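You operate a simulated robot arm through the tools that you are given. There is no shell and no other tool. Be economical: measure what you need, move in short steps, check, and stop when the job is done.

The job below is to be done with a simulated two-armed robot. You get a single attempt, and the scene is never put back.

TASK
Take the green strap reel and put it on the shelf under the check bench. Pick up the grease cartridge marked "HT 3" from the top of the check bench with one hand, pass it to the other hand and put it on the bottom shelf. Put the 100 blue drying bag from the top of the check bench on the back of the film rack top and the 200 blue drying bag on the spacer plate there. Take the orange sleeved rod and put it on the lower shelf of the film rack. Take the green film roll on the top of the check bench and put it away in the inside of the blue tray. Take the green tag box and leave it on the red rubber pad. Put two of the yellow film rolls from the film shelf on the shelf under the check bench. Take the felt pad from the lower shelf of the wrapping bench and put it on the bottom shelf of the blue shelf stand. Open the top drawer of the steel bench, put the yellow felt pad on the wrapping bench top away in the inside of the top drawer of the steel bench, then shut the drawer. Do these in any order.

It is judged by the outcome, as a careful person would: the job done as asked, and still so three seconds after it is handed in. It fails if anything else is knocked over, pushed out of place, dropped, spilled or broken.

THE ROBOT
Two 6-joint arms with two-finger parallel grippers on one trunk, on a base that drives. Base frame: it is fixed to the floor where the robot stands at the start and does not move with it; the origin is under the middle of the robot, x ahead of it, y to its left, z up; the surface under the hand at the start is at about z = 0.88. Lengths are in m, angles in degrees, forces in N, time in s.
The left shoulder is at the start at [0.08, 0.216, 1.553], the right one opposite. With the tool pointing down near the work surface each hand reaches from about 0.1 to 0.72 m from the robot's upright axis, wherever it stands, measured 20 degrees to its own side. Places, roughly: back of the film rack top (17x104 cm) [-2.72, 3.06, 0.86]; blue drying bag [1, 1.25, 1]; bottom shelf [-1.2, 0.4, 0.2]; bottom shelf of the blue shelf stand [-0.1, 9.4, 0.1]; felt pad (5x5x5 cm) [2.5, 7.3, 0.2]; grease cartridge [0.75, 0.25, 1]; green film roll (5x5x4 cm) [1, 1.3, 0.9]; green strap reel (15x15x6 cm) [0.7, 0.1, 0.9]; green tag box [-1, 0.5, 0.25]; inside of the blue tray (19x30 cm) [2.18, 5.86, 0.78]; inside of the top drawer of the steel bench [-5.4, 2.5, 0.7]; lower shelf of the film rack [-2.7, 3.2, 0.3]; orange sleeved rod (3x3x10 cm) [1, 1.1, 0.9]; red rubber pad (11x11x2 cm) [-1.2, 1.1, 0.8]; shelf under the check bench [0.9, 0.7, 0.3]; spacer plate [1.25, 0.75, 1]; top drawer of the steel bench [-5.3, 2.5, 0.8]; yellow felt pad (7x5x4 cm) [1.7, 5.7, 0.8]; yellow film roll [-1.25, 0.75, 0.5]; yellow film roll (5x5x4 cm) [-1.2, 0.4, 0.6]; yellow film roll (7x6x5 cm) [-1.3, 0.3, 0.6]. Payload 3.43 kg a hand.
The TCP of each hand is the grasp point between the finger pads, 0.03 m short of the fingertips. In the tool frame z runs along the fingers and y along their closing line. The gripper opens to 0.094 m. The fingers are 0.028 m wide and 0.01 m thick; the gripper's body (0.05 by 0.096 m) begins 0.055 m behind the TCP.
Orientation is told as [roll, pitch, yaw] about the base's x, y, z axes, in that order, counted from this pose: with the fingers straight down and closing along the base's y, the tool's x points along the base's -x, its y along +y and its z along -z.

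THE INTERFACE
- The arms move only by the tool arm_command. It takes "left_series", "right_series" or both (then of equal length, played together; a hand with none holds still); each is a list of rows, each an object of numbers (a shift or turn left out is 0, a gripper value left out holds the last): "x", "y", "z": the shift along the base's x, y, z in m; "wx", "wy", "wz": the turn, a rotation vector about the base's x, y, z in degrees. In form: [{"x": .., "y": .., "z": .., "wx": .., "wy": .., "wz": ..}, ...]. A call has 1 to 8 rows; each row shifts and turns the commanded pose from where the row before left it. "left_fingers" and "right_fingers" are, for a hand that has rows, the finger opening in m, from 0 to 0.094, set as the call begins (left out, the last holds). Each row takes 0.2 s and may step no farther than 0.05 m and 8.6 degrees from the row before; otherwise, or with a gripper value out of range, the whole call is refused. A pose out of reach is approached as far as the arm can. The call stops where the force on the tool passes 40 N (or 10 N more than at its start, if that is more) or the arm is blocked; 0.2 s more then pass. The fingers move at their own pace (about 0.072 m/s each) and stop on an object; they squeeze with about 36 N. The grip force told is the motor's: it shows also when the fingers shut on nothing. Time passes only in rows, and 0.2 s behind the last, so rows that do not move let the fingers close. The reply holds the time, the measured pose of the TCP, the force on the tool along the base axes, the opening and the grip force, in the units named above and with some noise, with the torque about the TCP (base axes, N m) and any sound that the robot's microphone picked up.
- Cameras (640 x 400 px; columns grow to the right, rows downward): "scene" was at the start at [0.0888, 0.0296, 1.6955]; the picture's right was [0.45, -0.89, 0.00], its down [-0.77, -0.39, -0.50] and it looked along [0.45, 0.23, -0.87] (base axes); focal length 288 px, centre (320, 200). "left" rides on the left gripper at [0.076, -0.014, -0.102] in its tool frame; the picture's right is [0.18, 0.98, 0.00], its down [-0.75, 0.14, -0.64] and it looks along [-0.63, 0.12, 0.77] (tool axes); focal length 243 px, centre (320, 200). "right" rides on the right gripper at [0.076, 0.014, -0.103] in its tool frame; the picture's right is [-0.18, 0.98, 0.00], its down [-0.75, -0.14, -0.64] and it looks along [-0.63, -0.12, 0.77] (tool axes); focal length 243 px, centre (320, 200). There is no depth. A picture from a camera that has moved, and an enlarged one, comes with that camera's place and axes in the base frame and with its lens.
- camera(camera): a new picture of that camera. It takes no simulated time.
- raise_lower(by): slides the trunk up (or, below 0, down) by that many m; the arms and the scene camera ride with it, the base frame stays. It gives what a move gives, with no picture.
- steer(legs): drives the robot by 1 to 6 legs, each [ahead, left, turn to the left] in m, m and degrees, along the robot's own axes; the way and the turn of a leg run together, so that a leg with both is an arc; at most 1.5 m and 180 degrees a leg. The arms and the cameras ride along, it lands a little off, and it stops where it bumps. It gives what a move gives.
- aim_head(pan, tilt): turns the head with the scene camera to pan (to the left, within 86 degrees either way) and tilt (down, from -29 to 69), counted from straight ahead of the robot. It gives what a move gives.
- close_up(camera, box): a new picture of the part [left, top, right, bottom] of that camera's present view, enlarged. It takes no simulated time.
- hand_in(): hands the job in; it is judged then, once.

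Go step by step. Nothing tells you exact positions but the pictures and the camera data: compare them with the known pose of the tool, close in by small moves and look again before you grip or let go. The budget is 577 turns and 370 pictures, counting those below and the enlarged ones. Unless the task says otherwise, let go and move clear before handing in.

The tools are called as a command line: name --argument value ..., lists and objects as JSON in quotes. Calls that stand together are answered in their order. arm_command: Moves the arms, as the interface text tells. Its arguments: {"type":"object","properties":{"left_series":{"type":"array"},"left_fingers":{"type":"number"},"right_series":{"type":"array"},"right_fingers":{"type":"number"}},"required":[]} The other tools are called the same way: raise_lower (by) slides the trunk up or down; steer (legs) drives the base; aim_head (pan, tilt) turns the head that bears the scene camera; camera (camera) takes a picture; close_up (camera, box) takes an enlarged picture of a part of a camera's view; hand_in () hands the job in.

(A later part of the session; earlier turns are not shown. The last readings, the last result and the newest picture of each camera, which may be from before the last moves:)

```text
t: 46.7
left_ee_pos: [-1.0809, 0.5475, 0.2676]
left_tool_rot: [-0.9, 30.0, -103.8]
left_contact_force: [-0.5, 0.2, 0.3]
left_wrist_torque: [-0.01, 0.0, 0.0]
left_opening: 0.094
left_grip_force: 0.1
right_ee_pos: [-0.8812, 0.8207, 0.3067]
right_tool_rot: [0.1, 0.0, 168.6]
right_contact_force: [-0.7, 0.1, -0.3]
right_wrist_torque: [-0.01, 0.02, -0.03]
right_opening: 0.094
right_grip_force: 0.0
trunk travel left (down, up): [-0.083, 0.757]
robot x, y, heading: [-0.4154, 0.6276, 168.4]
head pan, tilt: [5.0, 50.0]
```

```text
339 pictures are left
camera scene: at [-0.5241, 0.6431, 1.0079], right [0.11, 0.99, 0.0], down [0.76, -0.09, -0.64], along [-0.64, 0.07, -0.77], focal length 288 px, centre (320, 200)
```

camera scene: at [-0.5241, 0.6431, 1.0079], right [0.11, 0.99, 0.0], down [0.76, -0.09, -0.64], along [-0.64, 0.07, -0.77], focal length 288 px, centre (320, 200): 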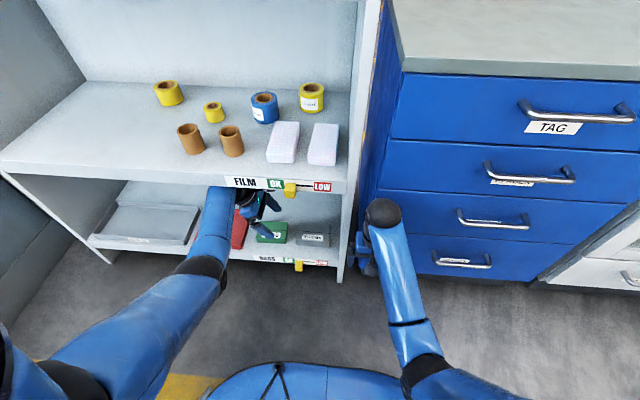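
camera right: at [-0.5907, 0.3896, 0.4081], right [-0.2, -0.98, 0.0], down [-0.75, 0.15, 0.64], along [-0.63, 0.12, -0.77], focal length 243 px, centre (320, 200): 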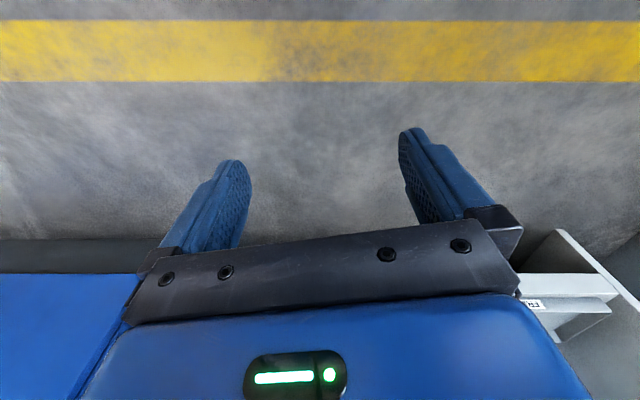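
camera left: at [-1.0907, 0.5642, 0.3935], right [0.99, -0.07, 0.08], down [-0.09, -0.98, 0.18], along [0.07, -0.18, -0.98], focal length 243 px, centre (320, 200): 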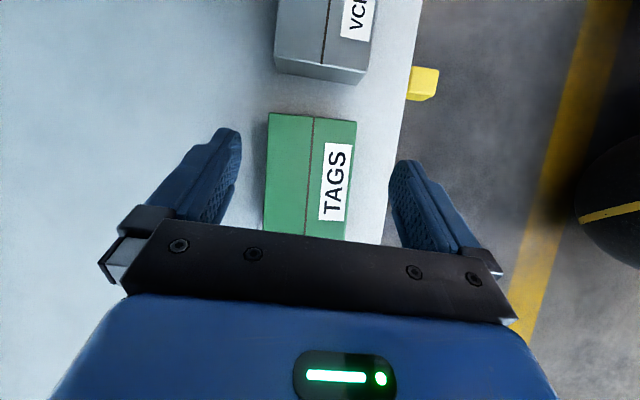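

Well centred. I'll descend and grip.

arm_command --left_series '[{"z": -0.02}, {"z": -0.02}, {"z": -0.016}]'

arm_command --left_fingers 0.03 --left_series '[{}, {}, {}, {}]'

arm_command --left_series '[{"z": 0.02}, {"z": 0.015}]'

camera --camera "left"

```text
t: 47.5
left_ee_pos: [-1.0806, 0.5466, 0.2111]
left_tool_rot: [-0.8, 30.1, -103.8]
left_contact_force: [-0.9, -0.1, 0.0]
left_wrist_torque: [0.02, 0.03, 0.01]
left_opening: 0.0943
left_grip_force: 0.0
right_ee_pos: [-0.8817, 0.8198, 0.3062]
right_tool_rot: [-0.1, 0.0, 168.5]
right_contact_force: [-0.3, -0.1, -0.4]
right_wrist_torque: [0.01, 0.01, 0.02]
right_opening: 0.0939
right_grip_force: 0.1
trunk travel left (down, up): [-0.083, 0.757]
robot x, y, heading: [-0.4175, 0.6293, 168.6]
head pan, tilt: [5.0, 50.0]
```

```text
t: 48.5
left_ee_pos: [-1.0795, 0.5463, 0.2113]
left_tool_rot: [-0.8, 30.1, -103.7]
left_contact_force: [-0.5, -0.1, -0.1]
left_wrist_torque: [0.03, 0.01, -0.01]
left_opening: 0.0697
left_grip_force: 35.9
right_ee_pos: [-0.8813, 0.8213, 0.3071]
right_tool_rot: [0.0, -0.2, 168.6]
right_contact_force: [0.0, -0.3, -0.2]
right_wrist_torque: [-0.03, 0.02, 0.0]
right_opening: 0.0939
right_grip_force: 0.0
trunk travel left (down, up): [-0.083, 0.757]
robot x, y, heading: [-0.4161, 0.6283, 168.4]
head pan, tilt: [5.0, 50.0]
```

```text
t: 49.1
left_ee_pos: [-1.0793, 0.5459, 0.2457]
left_tool_rot: [-0.7, 30.1, -103.8]
left_contact_force: [-0.8, 0.1, 0.2]
left_wrist_torque: [-0.02, -0.01, 0.01]
left_opening: 0.0301
left_grip_force: 0.3
right_ee_pos: [-0.8813, 0.8196, 0.3055]
right_tool_rot: [0.1, -0.2, 168.6]
right_contact_force: [-0.2, -1.1, 0.3]
right_wrist_torque: [-0.01, -0.02, -0.01]
right_opening: 0.0938
right_grip_force: 0.0
trunk travel left (down, up): [-0.083, 0.757]
robot x, y, heading: [-0.4206, 0.627, 168.2]
head pan, tilt: [5.0, 50.0]
```

```text
338 pictures are left
camera left: at [-1.0895, 0.5638, 0.3721], right [0.99, -0.07, 0.08], down [-0.09, -0.98, 0.18], along [0.07, -0.18, -0.98], focal length 243 px, centre (320, 200)
```

left: 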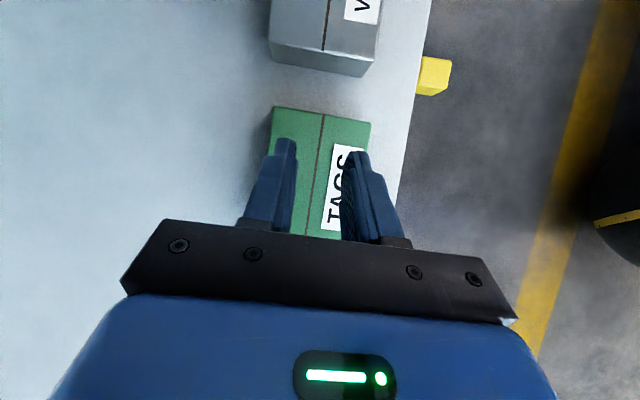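

The fingers only caught the top edge and slipped off; the box sits a bit lower than I took it. I'll open, go 3 cm lower and grip again.

arm_command --left_fingers 0.094 --left_series '[{"z": 0.015}, {}, {}]'

arm_command --left_series '[{"z": -0.02}, {"z": -0.02}, {"z": -0.01}, {"z": -0.01}, {"z": -0.01}, {"z": -0.006}]'

camera --camera "left"

```text
t: 49.9
left_ee_pos: [-1.0784, 0.546, 0.2603]
left_tool_rot: [-0.8, 30.1, -103.8]
left_contact_force: [-0.1, 0.4, -0.1]
left_wrist_torque: [-0.02, -0.01, 0.0]
left_opening: 0.0938
left_grip_force: 0.1
right_ee_pos: [-0.8805, 0.8213, 0.3074]
right_tool_rot: [-0.1, -0.2, 168.6]
right_contact_force: [-0.4, -0.1, 0.2]
right_wrist_torque: [-0.04, -0.02, 0.01]
right_opening: 0.094
right_grip_force: 0.0
trunk travel left (down, up): [-0.083, 0.757]
robot x, y, heading: [-0.417, 0.6264, 168.7]
head pan, tilt: [5.0, 50.0]
```

```text
t: 51.1
left_ee_pos: [-1.081, 0.5464, 0.2045]
left_tool_rot: [-0.6, 30.6, -103.7]
left_contact_force: [12.3, -2.0, 29.8]
left_wrist_torque: [-0.32, -1.86, -0.01]
left_opening: 0.0941
left_grip_force: 0.1
right_ee_pos: [-0.8797, 0.8196, 0.3073]
right_tool_rot: [0.0, -0.2, 168.7]
right_contact_force: [0.2, 0.1, 0.3]
right_wrist_torque: [0.0, 0.0, 0.02]
right_opening: 0.0936
right_grip_force: 0.0
trunk travel left (down, up): [-0.083, 0.757]
robot x, y, heading: [-0.4168, 0.6296, 168.7]
head pan, tilt: [5.0, 50.0]
stopped in row 5 (left hand): the force on the tool passed its limit at 50 N (the readings are from after the stop); the commanded pose is now the measured one
```

```text
337 pictures are left
camera left: at [-1.0915, 0.5623, 0.3294], right [0.99, -0.07, 0.08], down [-0.09, -0.98, 0.17], along [0.07, -0.17, -0.98], focal length 243 px, centre (320, 200)
```

left: 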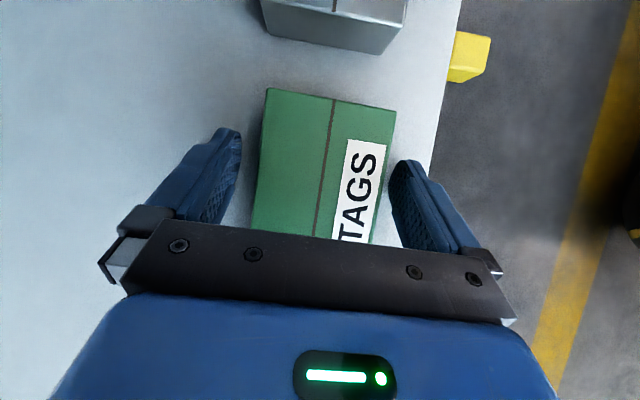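

The fingertips touched the board at TCP 0.204, so this is the lowest grip. I'll lift 3 mm, close fully and check hold before lifting.

arm_command --left_series '[{"z": 0.004}]'

arm_command --left_fingers 0.0 --left_series '[{}, {}, {}, {}]'

camera --camera "left"

```text
t: 51.5
left_ee_pos: [-1.0807, 0.5471, 0.2033]
left_tool_rot: [-0.8, 30.4, -103.8]
left_contact_force: [4.5, -0.1, 14.3]
left_wrist_torque: [-0.16, -0.83, -0.07]
left_opening: 0.0941
left_grip_force: 0.0
right_ee_pos: [-0.8807, 0.8205, 0.3079]
right_tool_rot: [0.0, -0.2, 168.7]
right_contact_force: [0.3, -0.4, -0.5]
right_wrist_torque: [-0.02, -0.01, 0.02]
right_opening: 0.094
right_grip_force: 0.1
trunk travel left (down, up): [-0.083, 0.757]
robot x, y, heading: [-0.4165, 0.6303, 168.8]
head pan, tilt: [5.0, 50.0]
```

```text
t: 52.5
left_ee_pos: [-1.0815, 0.5456, 0.2032]
left_tool_rot: [-0.8, 30.1, -103.8]
left_contact_force: [-0.9, -3.4, 7.9]
left_wrist_torque: [-0.29, -0.29, -0.12]
left_opening: 0.0734
left_grip_force: 36.5
right_ee_pos: [-0.8814, 0.8202, 0.306]
right_tool_rot: [0.1, -0.1, 168.7]
right_contact_force: [0.2, -0.3, -0.2]
right_wrist_torque: [0.03, 0.01, -0.02]
right_opening: 0.094
right_grip_force: 0.1
trunk travel left (down, up): [-0.083, 0.757]
robot x, y, heading: [-0.4129, 0.6297, 168.7]
head pan, tilt: [5.0, 50.0]
```

```text
336 pictures are left
camera left: at [-1.0918, 0.5625, 0.3294], right [0.99, -0.07, 0.08], down [-0.09, -0.98, 0.17], along [0.07, -0.18, -0.98], focal length 243 px, centre (320, 200)
```

left: 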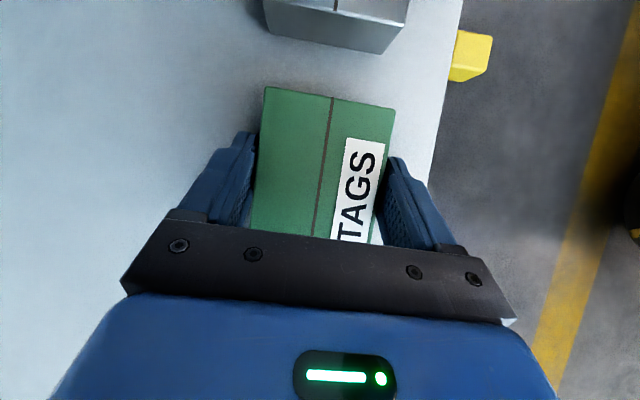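

The box sits skewed ~7° to the pads. I'll open slightly, turn the hand to match, and re-grip.

arm_command --left_fingers 0.09 --left_series '[{}, {"wz": -7}, {}]'

arm_command --left_fingers 0.0 --left_series '[{}, {}, {}, {}]'

arm_command --left_series '[{"z": 0.008}, {"z": 0.008}]'

camera --camera "left"

```text
t: 53.3
left_ee_pos: [-1.0753, 0.5454, 0.2046]
left_tool_rot: [-0.5, 30.4, -110.8]
left_contact_force: [0.5, -0.5, 0.1]
left_wrist_torque: [0.0, 0.02, -0.04]
left_opening: 0.0901
left_grip_force: 0.0
left hand out of reach, approached as far as the arm can: row 2
right_ee_pos: [-0.8807, 0.8199, 0.3059]
right_tool_rot: [0.0, -0.1, 168.7]
right_contact_force: [-0.6, -0.1, 0.8]
right_wrist_torque: [0.01, -0.04, 0.01]
right_opening: 0.094
right_grip_force: 0.1
trunk travel left (down, up): [-0.083, 0.757]
robot x, y, heading: [-0.4138, 0.6278, 168.8]
head pan, tilt: [5.0, 50.0]
```

```text
t: 54.3
left_ee_pos: [-1.0764, 0.5461, 0.2042]
left_tool_rot: [-0.6, 30.4, -110.7]
left_contact_force: [0.2, 0.5, 0.0]
left_wrist_torque: [0.05, 0.0, -0.01]
left_opening: 0.0736
left_grip_force: 36.1
right_ee_pos: [-0.881, 0.8205, 0.3068]
right_tool_rot: [0.0, -0.2, 168.7]
right_contact_force: [-0.6, 0.0, -0.5]
right_wrist_torque: [-0.05, -0.03, 0.01]
right_opening: 0.0938
right_grip_force: 0.1
trunk travel left (down, up): [-0.083, 0.757]
robot x, y, heading: [-0.4164, 0.6311, 168.5]
head pan, tilt: [5.0, 50.0]
```

```text
t: 54.9
left_ee_pos: [-1.076, 0.5461, 0.2206]
left_tool_rot: [-0.6, 30.4, -110.7]
left_contact_force: [-0.7, 0.2, -1.6]
left_wrist_torque: [0.02, 0.0, -0.01]
left_opening: 0.0737
left_grip_force: 36.3
right_ee_pos: [-0.8805, 0.8196, 0.3058]
right_tool_rot: [0.0, -0.1, 168.8]
right_contact_force: [0.5, 0.0, -1.1]
right_wrist_torque: [0.0, -0.01, -0.01]
right_opening: 0.0938
right_grip_force: 0.0
trunk travel left (down, up): [-0.083, 0.757]
robot x, y, heading: [-0.4179, 0.627, 168.7]
head pan, tilt: [5.0, 50.0]
```

```text
335 pictures are left
camera left: at [-1.0849, 0.563, 0.3469], right [0.98, -0.19, 0.08], down [-0.21, -0.96, 0.17], along [0.05, -0.18, -0.98], focal length 243 px, centre (320, 200)
```

left: 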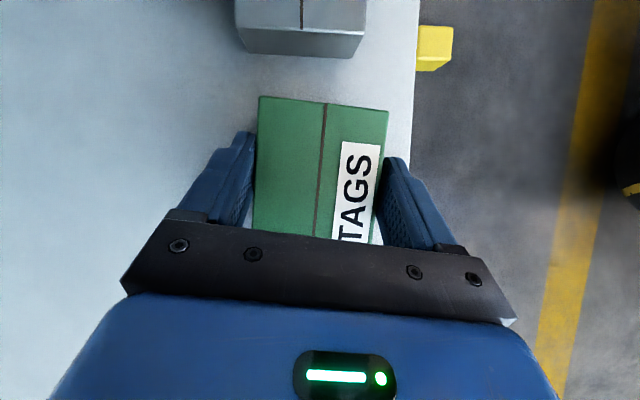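

The box is held and lifted. I'll draw it straight out of the shelf.

arm_command --left_series '[{"z": 0.008}, {"x": 0.03, "y": -0.006}, {"x": 0.03, "y": -0.006}, {"x": 0.03, "y": -0.006}, {"x": 0.03, "y": -0.006}, {"x": 0.03, "y": -0.006}, {"x": 0.03, "y": -0.006}]'

steer --legs '[[-0.2, 0, 0]]'

camera --camera "scene"

camera --camera "left"

```text
t: 56.5
left_ee_pos: [-0.896, 0.5086, 0.2292]
left_tool_rot: [-0.7, 30.4, -110.7]
left_contact_force: [0.2, 0.4, -0.9]
left_wrist_torque: [0.01, 0.01, 0.02]
left_opening: 0.0737
left_grip_force: 36.1
right_ee_pos: [-0.88, 0.8212, 0.3063]
right_tool_rot: [0.1, -0.1, 168.7]
right_contact_force: [-0.3, 0.0, -0.6]
right_wrist_torque: [0.02, 0.0, -0.02]
right_opening: 0.0939
right_grip_force: 0.1
trunk travel left (down, up): [-0.083, 0.757]
robot x, y, heading: [-0.4162, 0.6279, 168.6]
head pan, tilt: [5.0, 50.0]
```

```text
t: 58.1
left_ee_pos: [-0.6986, 0.4696, 0.231]
left_tool_rot: [-0.6, 30.3, -110.6]
left_contact_force: [0.3, -0.8, -1.7]
left_wrist_torque: [0.0, -0.02, -0.01]
left_opening: 0.0735
left_grip_force: 36.0
right_ee_pos: [-0.6841, 0.7787, 0.3071]
right_tool_rot: [0.0, 0.0, 168.9]
right_contact_force: [-0.9, -0.6, 0.1]
right_wrist_torque: [-0.05, 0.01, -0.01]
right_opening: 0.0938
right_grip_force: 0.0
trunk travel left (down, up): [-0.083, 0.757]
robot x, y, heading: [-0.2189, 0.5917, 168.8]
head pan, tilt: [5.0, 50.0]
```

```text
334 pictures are left
camera scene: at [-0.3263, 0.6031, 1.008], right [0.11, 0.99, 0.0], down [0.76, -0.08, -0.64], along [-0.64, 0.07, -0.77], focal length 288 px, centre (320, 200)
```

scene: 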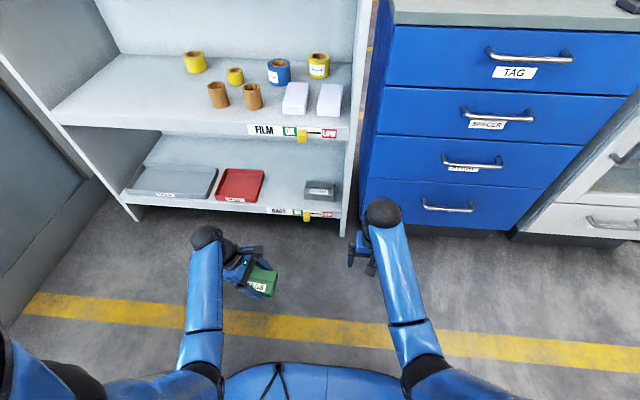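

```text
333 pictures are left
camera left: at [-0.7074, 0.4862, 0.3563], right [0.98, -0.19, 0.08], down [-0.2, -0.96, 0.17], along [0.05, -0.18, -0.98], focal length 243 px, centre (320, 200)
```

left: 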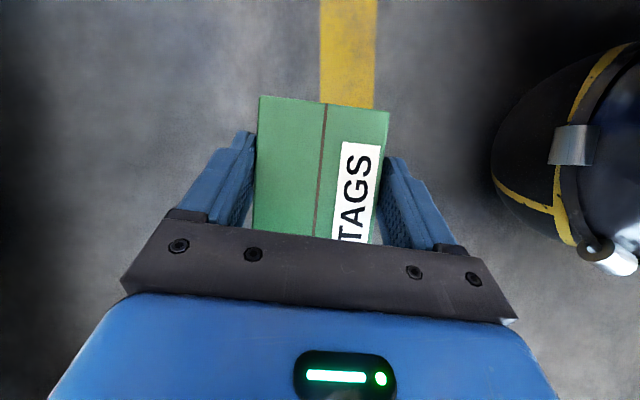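

Held well. I'll raise the trunk, move right to the drawer cabinet and look at the pad.

raise_lower --by 0.4

raise_lower --by 0.33

steer --legs '[[0, -0.53, 0]]'

camera --camera "scene"

```text
t: 61.9
left_ee_pos: [-0.6982, 0.4686, 0.6297]
left_tool_rot: [-0.5, 30.3, -110.6]
left_contact_force: [-0.2, -0.2, -1.5]
left_wrist_torque: [0.02, 0.01, 0.0]
left_opening: 0.0737
left_grip_force: 35.9
right_ee_pos: [-0.6856, 0.78, 0.7072]
right_tool_rot: [0.0, -0.1, 168.9]
right_contact_force: [-0.1, 0.0, 0.2]
right_wrist_torque: [-0.02, 0.01, 0.02]
right_opening: 0.0942
right_grip_force: 0.1
trunk travel left (down, up): [-0.483, 0.357]
robot x, y, heading: [-0.2191, 0.5885, 168.6]
head pan, tilt: [5.0, 50.0]
```

```text
t: 65.2
left_ee_pos: [-0.7002, 0.4693, 0.9601]
left_tool_rot: [-0.6, 30.4, -110.6]
left_contact_force: [0.3, 0.0, -1.0]
left_wrist_torque: [0.04, 0.0, 0.0]
left_opening: 0.0737
left_grip_force: 35.9
right_ee_pos: [-0.6839, 0.7792, 1.0364]
right_tool_rot: [0.0, 0.0, 168.8]
right_contact_force: [0.5, -0.1, -0.5]
right_wrist_torque: [-0.01, -0.05, -0.02]
right_opening: 0.0938
right_grip_force: 0.0
trunk travel left (down, up): [-0.813, 0.027]
robot x, y, heading: [-0.2209, 0.5935, 168.7]
head pan, tilt: [5.0, 50.0]
```

```text
t: 68.3
left_ee_pos: [-0.5956, 0.9899, 0.9596]
left_tool_rot: [-0.6, 30.5, -110.6]
left_contact_force: [-0.2, -0.8, -1.3]
left_wrist_torque: [0.01, -0.01, -0.03]
left_opening: 0.0735
left_grip_force: 36.4
right_ee_pos: [-0.581, 1.2998, 1.0371]
right_tool_rot: [-0.1, 0.0, 168.9]
right_contact_force: [0.6, -0.5, 0.6]
right_wrist_torque: [0.0, 0.0, 0.02]
right_opening: 0.0938
right_grip_force: 0.0
trunk travel left (down, up): [-0.813, 0.027]
robot x, y, heading: [-0.1175, 1.1166, 168.3]
head pan, tilt: [5.0, 50.0]
```

```text
332 pictures are left
camera scene: at [-0.2238, 1.1226, 1.7379], right [0.11, 0.99, 0.0], down [0.76, -0.08, -0.64], along [-0.64, 0.07, -0.77], focal length 288 px, centre (320, 200)
```

scene: 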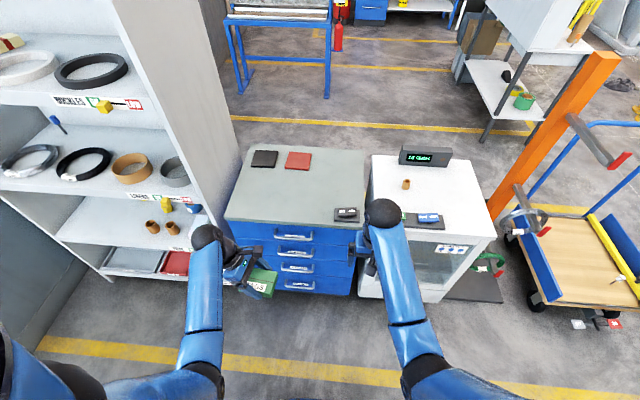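

The red pad is near (-1.229, 1.135). I'll drive ahead so it comes within the left hand's reach.

steer --legs '[[0.36, 0, 0]]'

aim_head --pan 10 --tilt 55

camera --camera "scene"

camera --camera "left"

```text
t: 70.6
left_ee_pos: [-0.9431, 1.0597, 0.9622]
left_tool_rot: [-0.9, 30.3, -110.7]
left_contact_force: [0.1, 0.4, -0.9]
left_wrist_torque: [0.0, 0.01, 0.03]
left_opening: 0.0736
left_grip_force: 35.9
right_ee_pos: [-0.9288, 1.3692, 1.0382]
right_tool_rot: [0.0, -0.2, 168.8]
right_contact_force: [0.8, 0.0, 0.2]
right_wrist_torque: [-0.01, 0.03, -0.01]
right_opening: 0.0943
right_grip_force: 0.1
trunk travel left (down, up): [-0.813, 0.027]
robot x, y, heading: [-0.4656, 1.1841, 169.0]
head pan, tilt: [5.0, 50.0]
```

```text
t: 71.2
left_ee_pos: [-0.9455, 1.0595, 0.9606]
left_tool_rot: [-0.7, 30.3, -110.6]
left_contact_force: [0.2, 0.1, -1.6]
left_wrist_torque: [0.02, 0.0, -0.01]
left_opening: 0.0737
left_grip_force: 35.9
right_ee_pos: [-0.9313, 1.3704, 1.0368]
right_tool_rot: [0.0, -0.2, 168.8]
right_contact_force: [-0.2, 0.0, 0.0]
right_wrist_torque: [0.0, -0.02, -0.01]
right_opening: 0.0941
right_grip_force: 0.0
trunk travel left (down, up): [-0.813, 0.027]
robot x, y, heading: [-0.4655, 1.1836, 168.8]
head pan, tilt: [10.0, 55.0]
```

```text
331 pictures are left
camera scene: at [-0.5674, 1.1876, 1.7316], right [0.02, 1.0, 0.0], down [0.82, -0.02, -0.57], along [-0.57, 0.01, -0.82], focal length 288 px, centre (320, 200)
```

scene: 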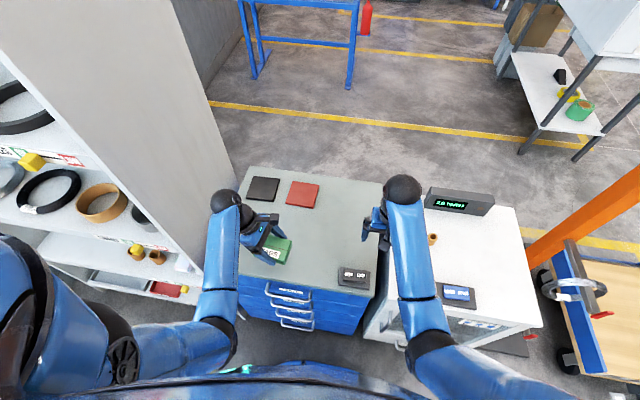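

```text
330 pictures are left
camera left: at [-0.9529, 1.077, 1.0864], right [0.98, -0.19, 0.08], down [-0.2, -0.96, 0.17], along [0.05, -0.18, -0.98], focal length 243 px, centre (320, 200)
```

left: 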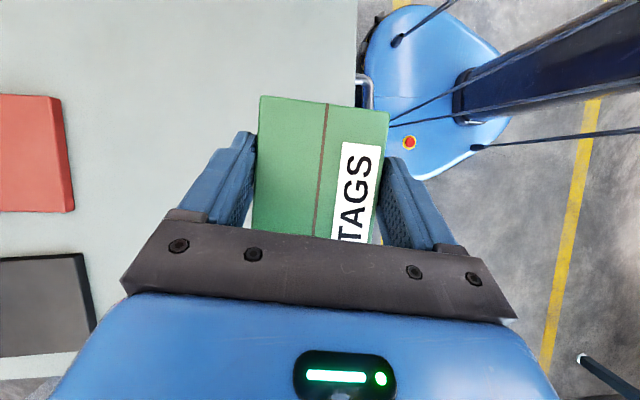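

The pad's top centre works out to (-1.213, 1.134, 0.845). I'll move over it, squaring the box.

arm_command --left_series '[{"x": -0.04, "y": 0.01, "wz": 8}, {"x": -0.045, "y": 0.012}, {"x": -0.045, "y": 0.012}, {"x": -0.045, "y": 0.013}, {"x": -0.045, "y": 0.013}, {"x": -0.045, "y": 0.014, "z": -0.01}, {"z": -0.02}]'

camera --camera "left"

camera --camera "scene"

```text
t: 72.8
left_ee_pos: [-1.1558, 1.121, 0.9616]
left_tool_rot: [-0.7, 30.4, -102.6]
left_contact_force: [-0.4, 0.4, -1.1]
left_wrist_torque: [0.02, -0.02, 0.0]
left_opening: 0.0734
left_grip_force: 36.8
left hand out of reach, approached as far as the arm can: row 5, 6, 7
right_ee_pos: [-0.9304, 1.3692, 1.037]
right_tool_rot: [0.0, -0.1, 168.9]
right_contact_force: [0.6, -0.2, -0.3]
right_wrist_torque: [0.05, 0.05, 0.01]
right_opening: 0.0938
right_grip_force: 0.1
trunk travel left (down, up): [-0.813, 0.027]
robot x, y, heading: [-0.4652, 1.1836, 169.1]
head pan, tilt: [10.0, 55.0]
```

```text
329 pictures are left
camera left: at [-1.1669, 1.1361, 1.087], right [1.0, -0.05, 0.08], down [-0.07, -0.98, 0.17], along [0.07, -0.18, -0.98], focal length 243 px, centre (320, 200)
```

left: 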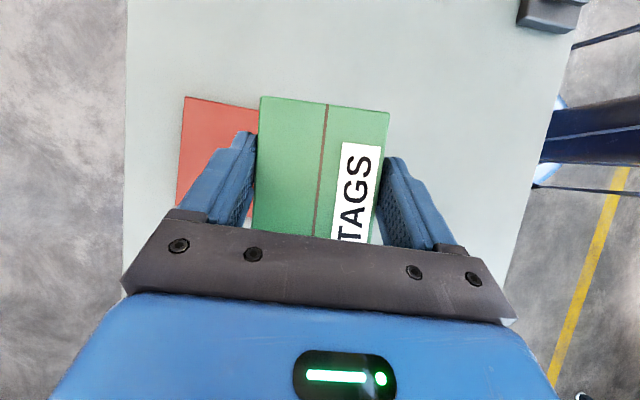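

```text
328 pictures are left
camera scene: at [-0.5678, 1.1871, 1.7316], right [0.02, 1.0, 0.0], down [0.82, -0.02, -0.57], along [-0.57, 0.01, -0.82], focal length 288 px, centre (320, 200)
```

scene: 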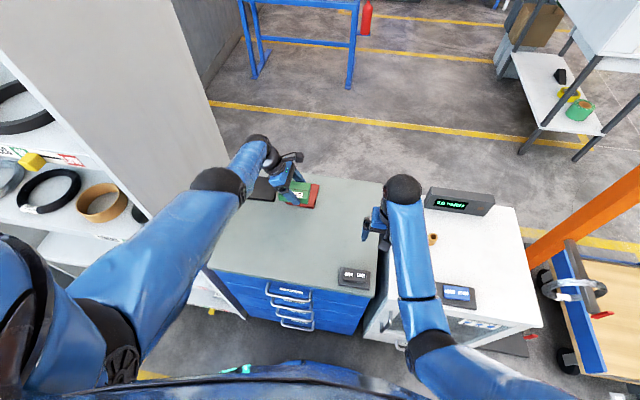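

The arm is at its reach limit; I'll drive 5 cm ahead to finish the approach.

steer --legs '[[0.055, 0, 0]]'

arm_command --left_series '[{"z": -0.025}, {"z": -0.02}]'

camera --camera "left"

```text
t: 73.8
left_ee_pos: [-1.2004, 1.1289, 0.9672]
left_tool_rot: [-1.1, 30.4, -102.8]
left_contact_force: [0.2, 0.1, -1.2]
left_wrist_torque: [-0.01, 0.04, 0.01]
left_opening: 0.0737
left_grip_force: 35.7
right_ee_pos: [-0.9737, 1.3792, 1.0418]
right_tool_rot: [-0.1, -0.6, 168.9]
right_contact_force: [0.9, 0.9, 1.0]
right_wrist_torque: [0.01, 0.06, -0.01]
right_opening: 0.0936
right_grip_force: 0.0
trunk travel left (down, up): [-0.813, 0.027]
robot x, y, heading: [-0.5181, 1.19, 168.8]
head pan, tilt: [10.0, 55.0]
```

```text
t: 74.4
left_ee_pos: [-1.1869, 1.1236, 0.9263]
left_tool_rot: [-0.7, 30.4, -102.6]
left_contact_force: [1.0, 0.3, -0.9]
left_wrist_torque: [-0.02, 0.01, 0.01]
left_opening: 0.0737
left_grip_force: 36.3
left hand out of reach, approached as far as the arm can: row 1, 2
right_ee_pos: [-0.98, 1.381, 1.037]
right_tool_rot: [0.0, -0.2, 169.0]
right_contact_force: [0.2, 0.0, -0.3]
right_wrist_torque: [-0.01, 0.03, -0.02]
right_opening: 0.0939
right_grip_force: 0.1
trunk travel left (down, up): [-0.813, 0.027]
robot x, y, heading: [-0.518, 1.1927, 168.9]
head pan, tilt: [10.0, 55.0]
```

```text
327 pictures are left
camera left: at [-1.1967, 1.1409, 1.0535], right [1.0, -0.05, 0.08], down [-0.07, -0.98, 0.17], along [0.07, -0.18, -0.98], focal length 243 px, centre (320, 200)
```

left: 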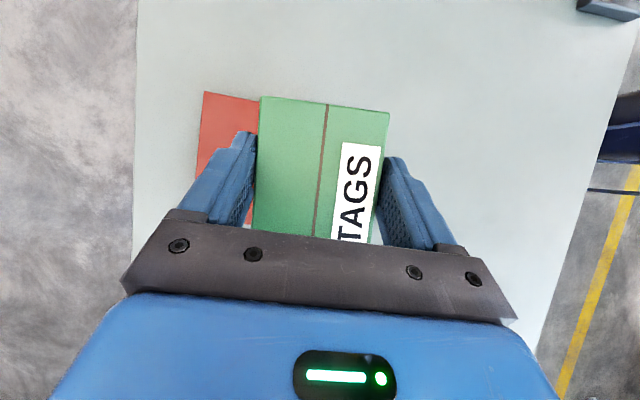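

At reach limit again; lowering the trunk instead gives more reach. First arm up and forward, then trunk down.

arm_command --left_series '[{"z": 0.035}, {"x": -0.013, "y": 0.003, "z": 0.01}]'

raise_lower --by -0.06

arm_command --left_series '[{"x": -0.015, "y": 0.003, "z": 0.01}, {"x": -0.015, "y": 0.003, "z": 0.01}]'

```text
t: 75.0
left_ee_pos: [-1.2009, 1.1287, 0.9715]
left_tool_rot: [-0.4, 30.3, -102.5]
left_contact_force: [-0.7, -0.6, -0.3]
left_wrist_torque: [0.01, 0.01, 0.04]
left_opening: 0.0736
left_grip_force: 35.7
right_ee_pos: [-0.9832, 1.3806, 1.0346]
right_tool_rot: [0.0, 0.0, 168.8]
right_contact_force: [0.3, 0.3, -0.3]
right_wrist_torque: [0.0, 0.01, -0.02]
right_opening: 0.0939
right_grip_force: 0.1
trunk travel left (down, up): [-0.813, 0.027]
robot x, y, heading: [-0.5163, 1.1916, 168.9]
head pan, tilt: [10.0, 55.0]
```

```text
t: 76.0
left_ee_pos: [-1.2007, 1.128, 0.9133]
left_tool_rot: [-0.7, 30.4, -102.5]
left_contact_force: [-0.4, -1.0, -1.4]
left_wrist_torque: [-0.01, -0.01, -0.02]
left_opening: 0.0735
left_grip_force: 35.6
right_ee_pos: [-0.983, 1.3816, 0.9764]
right_tool_rot: [0.0, -0.1, 169.0]
right_contact_force: [0.5, 0.4, -0.2]
right_wrist_torque: [-0.03, 0.0, 0.02]
right_opening: 0.0942
right_grip_force: 0.0
trunk travel left (down, up): [-0.753, 0.087]
robot x, y, heading: [-0.5181, 1.1929, 168.9]
head pan, tilt: [10.0, 55.0]
```

```text
t: 76.6
left_ee_pos: [-1.2266, 1.1346, 0.9331]
left_tool_rot: [-0.5, 30.4, -102.5]
left_contact_force: [0.4, -0.5, -1.5]
left_wrist_torque: [-0.03, 0.02, -0.01]
left_opening: 0.0737
left_grip_force: 35.8
left hand out of reach, approached as far as the arm can: row 2
right_ee_pos: [-0.984, 1.3811, 0.9756]
right_tool_rot: [0.0, 0.0, 168.9]
right_contact_force: [-0.3, -0.1, 0.3]
right_wrist_torque: [0.0, 0.01, 0.02]
right_opening: 0.0939
right_grip_force: 0.0
trunk travel left (down, up): [-0.753, 0.087]
robot x, y, heading: [-0.5241, 1.1919, 169.1]
head pan, tilt: [10.0, 55.0]
```

arm_command --left_series '[{"x": 0.012, "y": -0.001}]' --right_series '[{"z": 0.02, "x": 0.03}]'

camera --camera "left"

close_up --camera "scene" --box '[220, 120, 420, 245]'

```text
t: 77.0
left_ee_pos: [-1.2149, 1.1323, 0.9351]
left_tool_rot: [-0.8, 30.4, -102.6]
left_contact_force: [0.3, -0.3, -1.1]
left_wrist_torque: [-0.05, 0.02, 0.04]
left_opening: 0.0737
left_grip_force: 36.0
right_ee_pos: [-0.9589, 1.3811, 0.9706]
right_tool_rot: [0.1, -0.3, 168.8]
right_contact_force: [-0.7, 0.5, -0.2]
right_wrist_torque: [0.02, -0.02, 0.0]
right_opening: 0.0939
right_grip_force: 0.1
right hand out of reach, approached as far as the arm can: row 1
trunk travel left (down, up): [-0.753, 0.087]
robot x, y, heading: [-0.515, 1.1906, 169.0]
head pan, tilt: [10.0, 55.0]
```

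```text
326 pictures are left
camera left: at [-1.2246, 1.1485, 1.0613], right [1.0, -0.05, 0.08], down [-0.07, -0.98, 0.17], along [0.07, -0.18, -0.98], focal length 243 px, centre (320, 200)
```

left: 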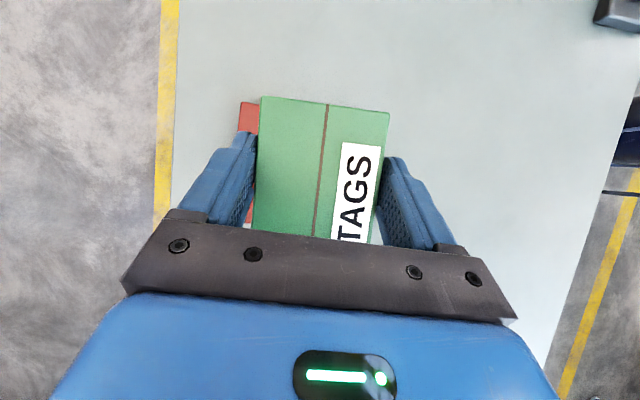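

```text
3.20 times, centred on (320, 182) of scene
camera zoom: at [-0.6193, 1.1978, 1.6717], right [0.02, 1.0, 0.0], down [0.82, -0.02, -0.57], along [-0.57, 0.01, -0.82], focal length 921 px, centre (320, 256)
```

zoom: 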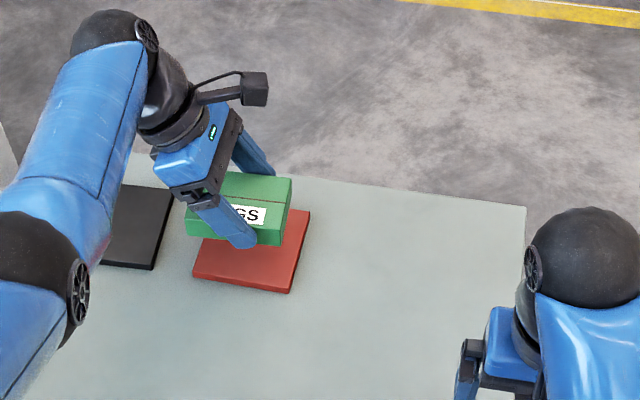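

Box is over the pad within ~6 mm. I'll nudge and lower with the trunk.

arm_command --left_series '[{"x": -0.006}]'

raise_lower --by -0.04

camera --camera "left"

```text
t: 77.4
left_ee_pos: [-1.2213, 1.1327, 0.9323]
left_tool_rot: [-0.5, 30.4, -102.4]
left_contact_force: [0.3, 0.8, -0.7]
left_wrist_torque: [0.01, 0.0, -0.01]
left_opening: 0.0736
left_grip_force: 36.4
right_ee_pos: [-0.9617, 1.3804, 0.9678]
right_tool_rot: [0.1, -0.1, 168.8]
right_contact_force: [-0.6, -0.1, -0.1]
right_wrist_torque: [0.05, -0.03, -0.02]
right_opening: 0.094
right_grip_force: 0.0
trunk travel left (down, up): [-0.753, 0.087]
robot x, y, heading: [-0.5211, 1.1881, 168.5]
head pan, tilt: [10.0, 55.0]
```

```text
t: 78.2
left_ee_pos: [-1.2205, 1.1326, 0.8943]
left_tool_rot: [-0.6, 30.3, -102.5]
left_contact_force: [-0.1, 0.3, -1.4]
left_wrist_torque: [0.0, 0.01, -0.01]
left_opening: 0.0734
left_grip_force: 36.4
right_ee_pos: [-0.9602, 1.3803, 0.931]
right_tool_rot: [0.2, -0.3, 168.9]
right_contact_force: [-0.5, -0.2, 0.5]
right_wrist_torque: [0.02, -0.01, 0.01]
right_opening: 0.0936
right_grip_force: 0.1
trunk travel left (down, up): [-0.712, 0.127]
robot x, y, heading: [-0.516, 1.1948, 168.6]
head pan, tilt: [10.0, 55.0]
```

```text
324 pictures are left
camera left: at [-1.2318, 1.1485, 1.0197], right [0.99, -0.05, 0.08], down [-0.07, -0.98, 0.17], along [0.07, -0.18, -0.98], focal length 243 px, centre (320, 200)
```

left: 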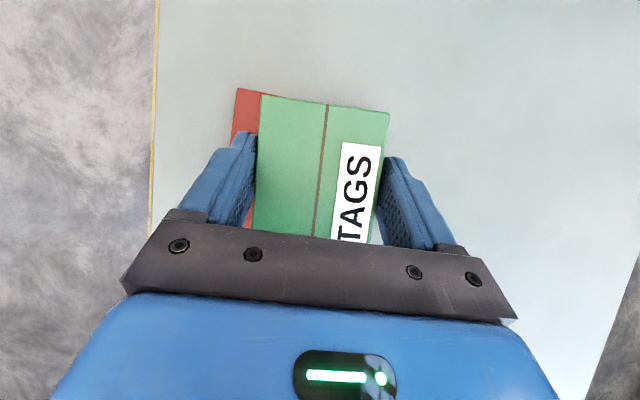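

raise_lower --by -0.01

raise_lower --by -0.006

```text
t: 78.8
left_ee_pos: [-1.221, 1.1325, 0.8834]
left_tool_rot: [-0.5, 30.4, -102.5]
left_contact_force: [-0.8, 0.2, -1.1]
left_wrist_torque: [-0.01, -0.01, -0.04]
left_opening: 0.0735
left_grip_force: 36.1
right_ee_pos: [-0.9619, 1.3817, 0.9193]
right_tool_rot: [0.1, -0.3, 168.9]
right_contact_force: [-0.1, 0.3, -0.4]
right_wrist_torque: [0.0, 0.01, 0.0]
right_opening: 0.0939
right_grip_force: 0.2
trunk travel left (down, up): [-0.702, 0.137]
robot x, y, heading: [-0.5196, 1.192, 168.6]
head pan, tilt: [10.0, 55.0]
```

```text
t: 79.3
left_ee_pos: [-1.2214, 1.1318, 0.8771]
left_tool_rot: [-0.5, 30.4, -102.4]
left_contact_force: [-0.2, -0.2, -1.4]
left_wrist_torque: [0.01, 0.03, -0.03]
left_opening: 0.0737
left_grip_force: 36.4
right_ee_pos: [-0.9603, 1.3808, 0.9129]
right_tool_rot: [0.0, -0.2, 168.9]
right_contact_force: [0.5, -0.4, 0.1]
right_wrist_torque: [0.0, 0.02, 0.02]
right_opening: 0.0943
right_grip_force: 0.1
trunk travel left (down, up): [-0.696, 0.143]
robot x, y, heading: [-0.522, 1.1931, 168.9]
head pan, tilt: [10.0, 55.0]
```

No contact yet; I'll keep going in small steps.

raise_lower --by -0.006

raise_lower --by -0.006

camera --camera "left"

close_up --camera "scene" --box '[220, 120, 420, 245]'

```text
t: 79.9
left_ee_pos: [-1.2221, 1.1324, 0.8705]
left_tool_rot: [-0.5, 30.3, -102.5]
left_contact_force: [0.2, -0.5, -1.0]
left_wrist_torque: [0.02, 0.0, -0.02]
left_opening: 0.0735
left_grip_force: 35.7
right_ee_pos: [-0.9594, 1.3805, 0.9077]
right_tool_rot: [0.1, -0.4, 168.9]
right_contact_force: [0.3, 1.3, -0.3]
right_wrist_torque: [0.0, 0.01, 0.0]
right_opening: 0.094
right_grip_force: 0.1
trunk travel left (down, up): [-0.69, 0.149]
robot x, y, heading: [-0.5175, 1.1879, 168.8]
head pan, tilt: [10.0, 55.0]
```

```text
t: 80.4
left_ee_pos: [-1.2198, 1.1324, 0.868]
left_tool_rot: [-0.6, 30.3, -102.6]
left_contact_force: [3.7, -0.5, 10.6]
left_wrist_torque: [-0.56, -0.19, 0.11]
left_opening: 0.0739
left_grip_force: 35.8
right_ee_pos: [-0.9593, 1.3804, 0.9026]
right_tool_rot: [0.1, -0.4, 168.9]
right_contact_force: [-0.3, -0.4, 0.2]
right_wrist_torque: [0.03, -0.01, -0.02]
right_opening: 0.0943
right_grip_force: 0.0
trunk travel left (down, up): [-0.684, 0.155]
robot x, y, heading: [-0.5171, 1.1958, 168.6]
head pan, tilt: [10.0, 55.0]
```

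```text
323 pictures are left
camera left: at [-1.2312, 1.1484, 0.9938], right [1.0, -0.05, 0.08], down [-0.07, -0.98, 0.17], along [0.07, -0.18, -0.98], focal length 243 px, centre (320, 200)
```

left: 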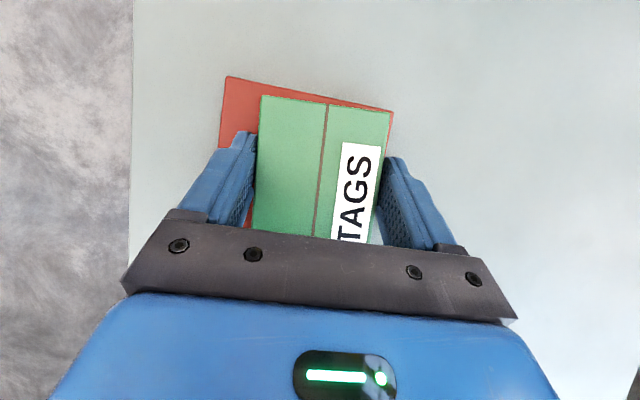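

```text
3.20 times, centred on (320, 182) of scene
camera zoom: at [-0.6196, 1.1983, 1.6037], right [0.02, 1.0, 0.0], down [0.82, -0.02, -0.57], along [-0.57, 0.01, -0.82], focal length 921 px, centre (320, 256)
```

zoom: 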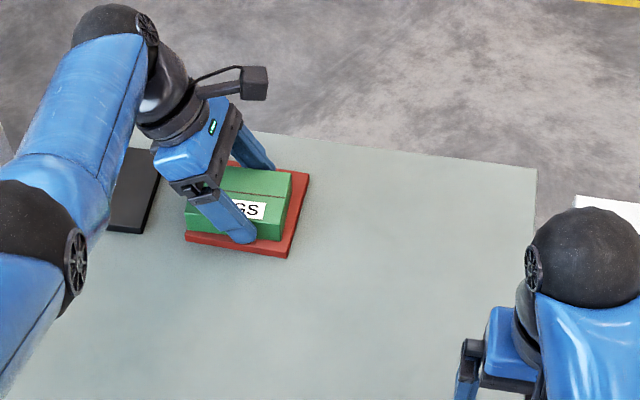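

The box rests on the pad within its outline. I'll release and lift clear.

arm_command --left_fingers 0.094 --left_series '[{}, {}, {}]'

raise_lower --by 0.12

camera --camera "left"

```text
t: 81.2
left_ee_pos: [-1.2199, 1.1321, 0.8654]
left_tool_rot: [-0.6, 30.4, -102.5]
left_contact_force: [1.1, -0.3, -0.1]
left_wrist_torque: [0.03, 0.02, 0.0]
left_opening: 0.0939
left_grip_force: 0.1
right_ee_pos: [-0.9595, 1.3807, 0.9025]
right_tool_rot: [0.1, -0.3, 168.9]
right_contact_force: [0.1, -0.3, -0.3]
right_wrist_torque: [0.02, 0.01, 0.03]
right_opening: 0.094
right_grip_force: 0.0
trunk travel left (down, up): [-0.684, 0.155]
robot x, y, heading: [-0.5161, 1.1904, 168.6]
head pan, tilt: [10.0, 55.0]
```

```text
t: 82.7
left_ee_pos: [-1.2214, 1.1314, 0.9862]
left_tool_rot: [-0.5, 30.4, -102.5]
left_contact_force: [0.3, -0.8, -0.3]
left_wrist_torque: [0.0, 0.01, 0.0]
left_opening: 0.0941
left_grip_force: 0.0
right_ee_pos: [-0.9593, 1.3798, 1.0206]
right_tool_rot: [0.1, -0.2, 168.9]
right_contact_force: [-0.6, 0.2, 0.0]
right_wrist_torque: [-0.02, -0.01, -0.01]
right_opening: 0.0939
right_grip_force: 0.0
trunk travel left (down, up): [-0.804, 0.035]
robot x, y, heading: [-0.5206, 1.1956, 168.9]
head pan, tilt: [10.0, 55.0]
```

```text
321 pictures are left
camera left: at [-1.2318, 1.1486, 1.1115], right [0.99, -0.05, 0.09], down [-0.07, -0.98, 0.17], along [0.07, -0.18, -0.98], focal length 243 px, centre (320, 200)
```

left: 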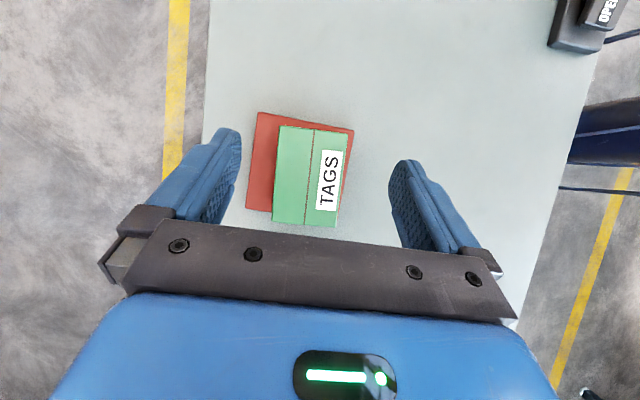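

The tag box rests on the red pad. I'll back off and restore the left wrist, then go for the yellow rolls.

steer --legs '[[-0.35, 0, 0]]'

arm_command --left_series '[{"wx": -7.5, "wy": 1.65}, {"wx": -7.3, "wy": 1.65}, {"wx": -7.3, "wy": 1.65}, {"wx": -7.3, "wy": 1.65}, {"wz": -8.5}, {"wz": -8.5}, {"wz": -8.5}, {"wz": -8.5}]'

arm_command --left_series '[{"wz": -8.5, "x": 0.03}, {"wz": -8.5, "x": 0.03}, {"wz": -8.5, "x": 0.03}, {"wz": -8.5, "x": 0.03}, {"wz": -8.5, "x": 0.03}, {"wz": -8.5, "x": 0.03}, {"wz": -4}]'

camera --camera "scene"

```text
t: 85.0
left_ee_pos: [-0.8834, 1.0661, 0.9839]
left_tool_rot: [-0.5, 30.4, -102.4]
left_contact_force: [-0.6, 0.1, 0.3]
left_wrist_torque: [-0.03, 0.0, -0.02]
left_opening: 0.0942
left_grip_force: 0.0
right_ee_pos: [-0.6225, 1.3139, 1.0215]
right_tool_rot: [0.1, -0.2, 168.8]
right_contact_force: [0.6, 0.7, 0.3]
right_wrist_torque: [0.03, -0.03, 0.02]
right_opening: 0.0939
right_grip_force: 0.2
trunk travel left (down, up): [-0.804, 0.035]
robot x, y, heading: [-0.1772, 1.1233, 168.7]
head pan, tilt: [10.0, 55.0]
```

```text
t: 86.8
left_ee_pos: [-0.8808, 1.0634, 0.9855]
left_tool_rot: [-0.6, 0.2, -136.7]
left_contact_force: [0.0, 0.4, 0.2]
left_wrist_torque: [0.04, -0.02, -0.02]
left_opening: 0.0942
left_grip_force: 0.1
right_ee_pos: [-0.6207, 1.3131, 1.0208]
right_tool_rot: [0.0, -0.4, 168.7]
right_contact_force: [0.1, -0.2, 0.9]
right_wrist_torque: [0.02, 0.0, -0.01]
right_opening: 0.094
right_grip_force: 0.0
trunk travel left (down, up): [-0.804, 0.035]
robot x, y, heading: [-0.1797, 1.1235, 168.8]
head pan, tilt: [10.0, 55.0]
```

```text
t: 88.4
left_ee_pos: [-0.7018, 1.0625, 0.9854]
left_tool_rot: [-0.6, 0.3, 168.3]
left_contact_force: [-0.7, 0.1, -0.4]
left_wrist_torque: [0.01, -0.02, 0.0]
left_opening: 0.094
left_grip_force: 0.3
right_ee_pos: [-0.6212, 1.3129, 1.0212]
right_tool_rot: [0.1, -0.3, 168.8]
right_contact_force: [-0.7, 0.2, 0.7]
right_wrist_torque: [0.02, -0.01, -0.02]
right_opening: 0.0939
right_grip_force: 0.2
trunk travel left (down, up): [-0.804, 0.035]
robot x, y, heading: [-0.1775, 1.1236, 168.8]
head pan, tilt: [10.0, 55.0]
```

```text
320 pictures are left
camera scene: at [-0.2821, 1.1313, 1.7234], right [0.02, 1.0, 0.0], down [0.82, -0.02, -0.57], along [-0.57, 0.01, -0.82], focal length 288 px, centre (320, 200)
```

scene: 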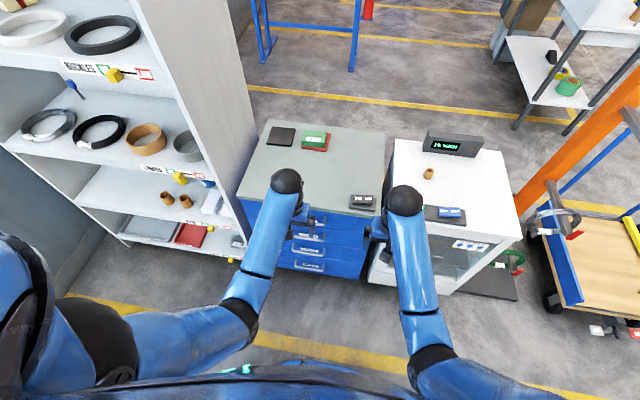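

Left wrist is straight again and the box is safely on the pad. I'll slide left in front of the shelf and lower the trunk.

steer --legs '[[0, 0.85, 0]]'

raise_lower --by -0.4

raise_lower --by -0.2

aim_head --pan 5 --tilt 40

camera --camera "scene"

```text
t: 92.9
left_ee_pos: [-0.8646, 0.2389, 0.9857]
left_tool_rot: [-0.6, 0.3, 168.4]
left_contact_force: [0.2, 0.0, -0.6]
left_wrist_torque: [-0.03, 0.0, 0.01]
left_opening: 0.0938
left_grip_force: 0.1
right_ee_pos: [-0.7832, 0.4881, 1.022]
right_tool_rot: [0.1, -0.3, 168.9]
right_contact_force: [-0.7, -0.1, -0.1]
right_wrist_torque: [-0.01, 0.02, -0.01]
right_opening: 0.094
right_grip_force: 0.1
trunk travel left (down, up): [-0.804, 0.035]
robot x, y, heading: [-0.342, 0.3, 168.5]
head pan, tilt: [10.0, 55.0]
```

```text
t: 96.7
left_ee_pos: [-0.8647, 0.2377, 0.5854]
left_tool_rot: [-0.7, 0.3, 168.4]
left_contact_force: [-0.5, 0.1, -0.1]
left_wrist_torque: [-0.01, -0.01, 0.0]
left_opening: 0.0939
left_grip_force: 0.0
right_ee_pos: [-0.7842, 0.4876, 0.6215]
right_tool_rot: [0.1, -0.3, 168.8]
right_contact_force: [0.6, -0.3, 0.7]
right_wrist_torque: [0.02, 0.04, 0.01]
right_opening: 0.0937
right_grip_force: 0.1
trunk travel left (down, up): [-0.404, 0.436]
robot x, y, heading: [-0.3399, 0.2971, 168.8]
head pan, tilt: [10.0, 55.0]
```

```text
t: 98.9
left_ee_pos: [-0.8642, 0.2375, 0.3864]
left_tool_rot: [-0.7, 0.3, 168.4]
left_contact_force: [0.2, -0.4, 0.3]
left_wrist_torque: [0.0, -0.02, -0.02]
left_opening: 0.0939
left_grip_force: 0.1
right_ee_pos: [-0.7829, 0.4882, 0.4217]
right_tool_rot: [0.1, -0.3, 168.7]
right_contact_force: [0.0, 0.3, 0.5]
right_wrist_torque: [0.01, 0.01, -0.02]
right_opening: 0.094
right_grip_force: 0.1
trunk travel left (down, up): [-0.204, 0.636]
robot x, y, heading: [-0.3428, 0.2973, 168.8]
head pan, tilt: [10.0, 55.0]
```

```text
t: 99.7
left_ee_pos: [-0.8638, 0.2373, 0.3863]
left_tool_rot: [-0.7, 0.3, 168.4]
left_contact_force: [-0.2, -0.7, 0.3]
left_wrist_torque: [0.0, 0.01, -0.02]
left_opening: 0.0942
left_grip_force: 0.1
right_ee_pos: [-0.7841, 0.4881, 0.4211]
right_tool_rot: [0.1, -0.2, 168.8]
right_contact_force: [0.5, 0.1, 1.0]
right_wrist_torque: [0.05, 0.02, 0.01]
right_opening: 0.0941
right_grip_force: 0.1
trunk travel left (down, up): [-0.204, 0.636]
robot x, y, heading: [-0.3423, 0.2982, 168.9]
head pan, tilt: [5.0, 40.0]
```

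```text
319 pictures are left
camera scene: at [-0.4572, 0.3128, 1.1441], right [0.11, 0.99, 0.0], down [0.64, -0.07, -0.77], along [-0.76, 0.08, -0.64], focal length 288 px, centre (320, 200)
```

scene: 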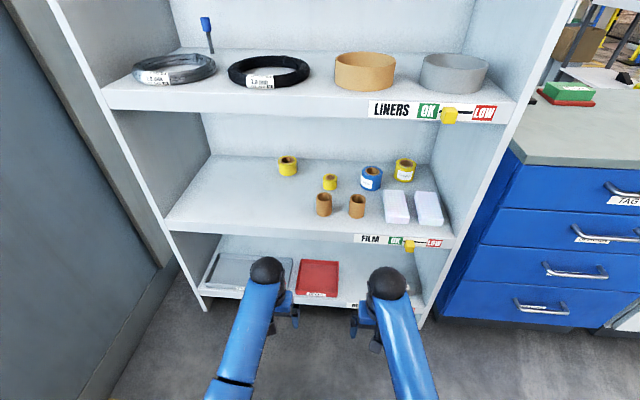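

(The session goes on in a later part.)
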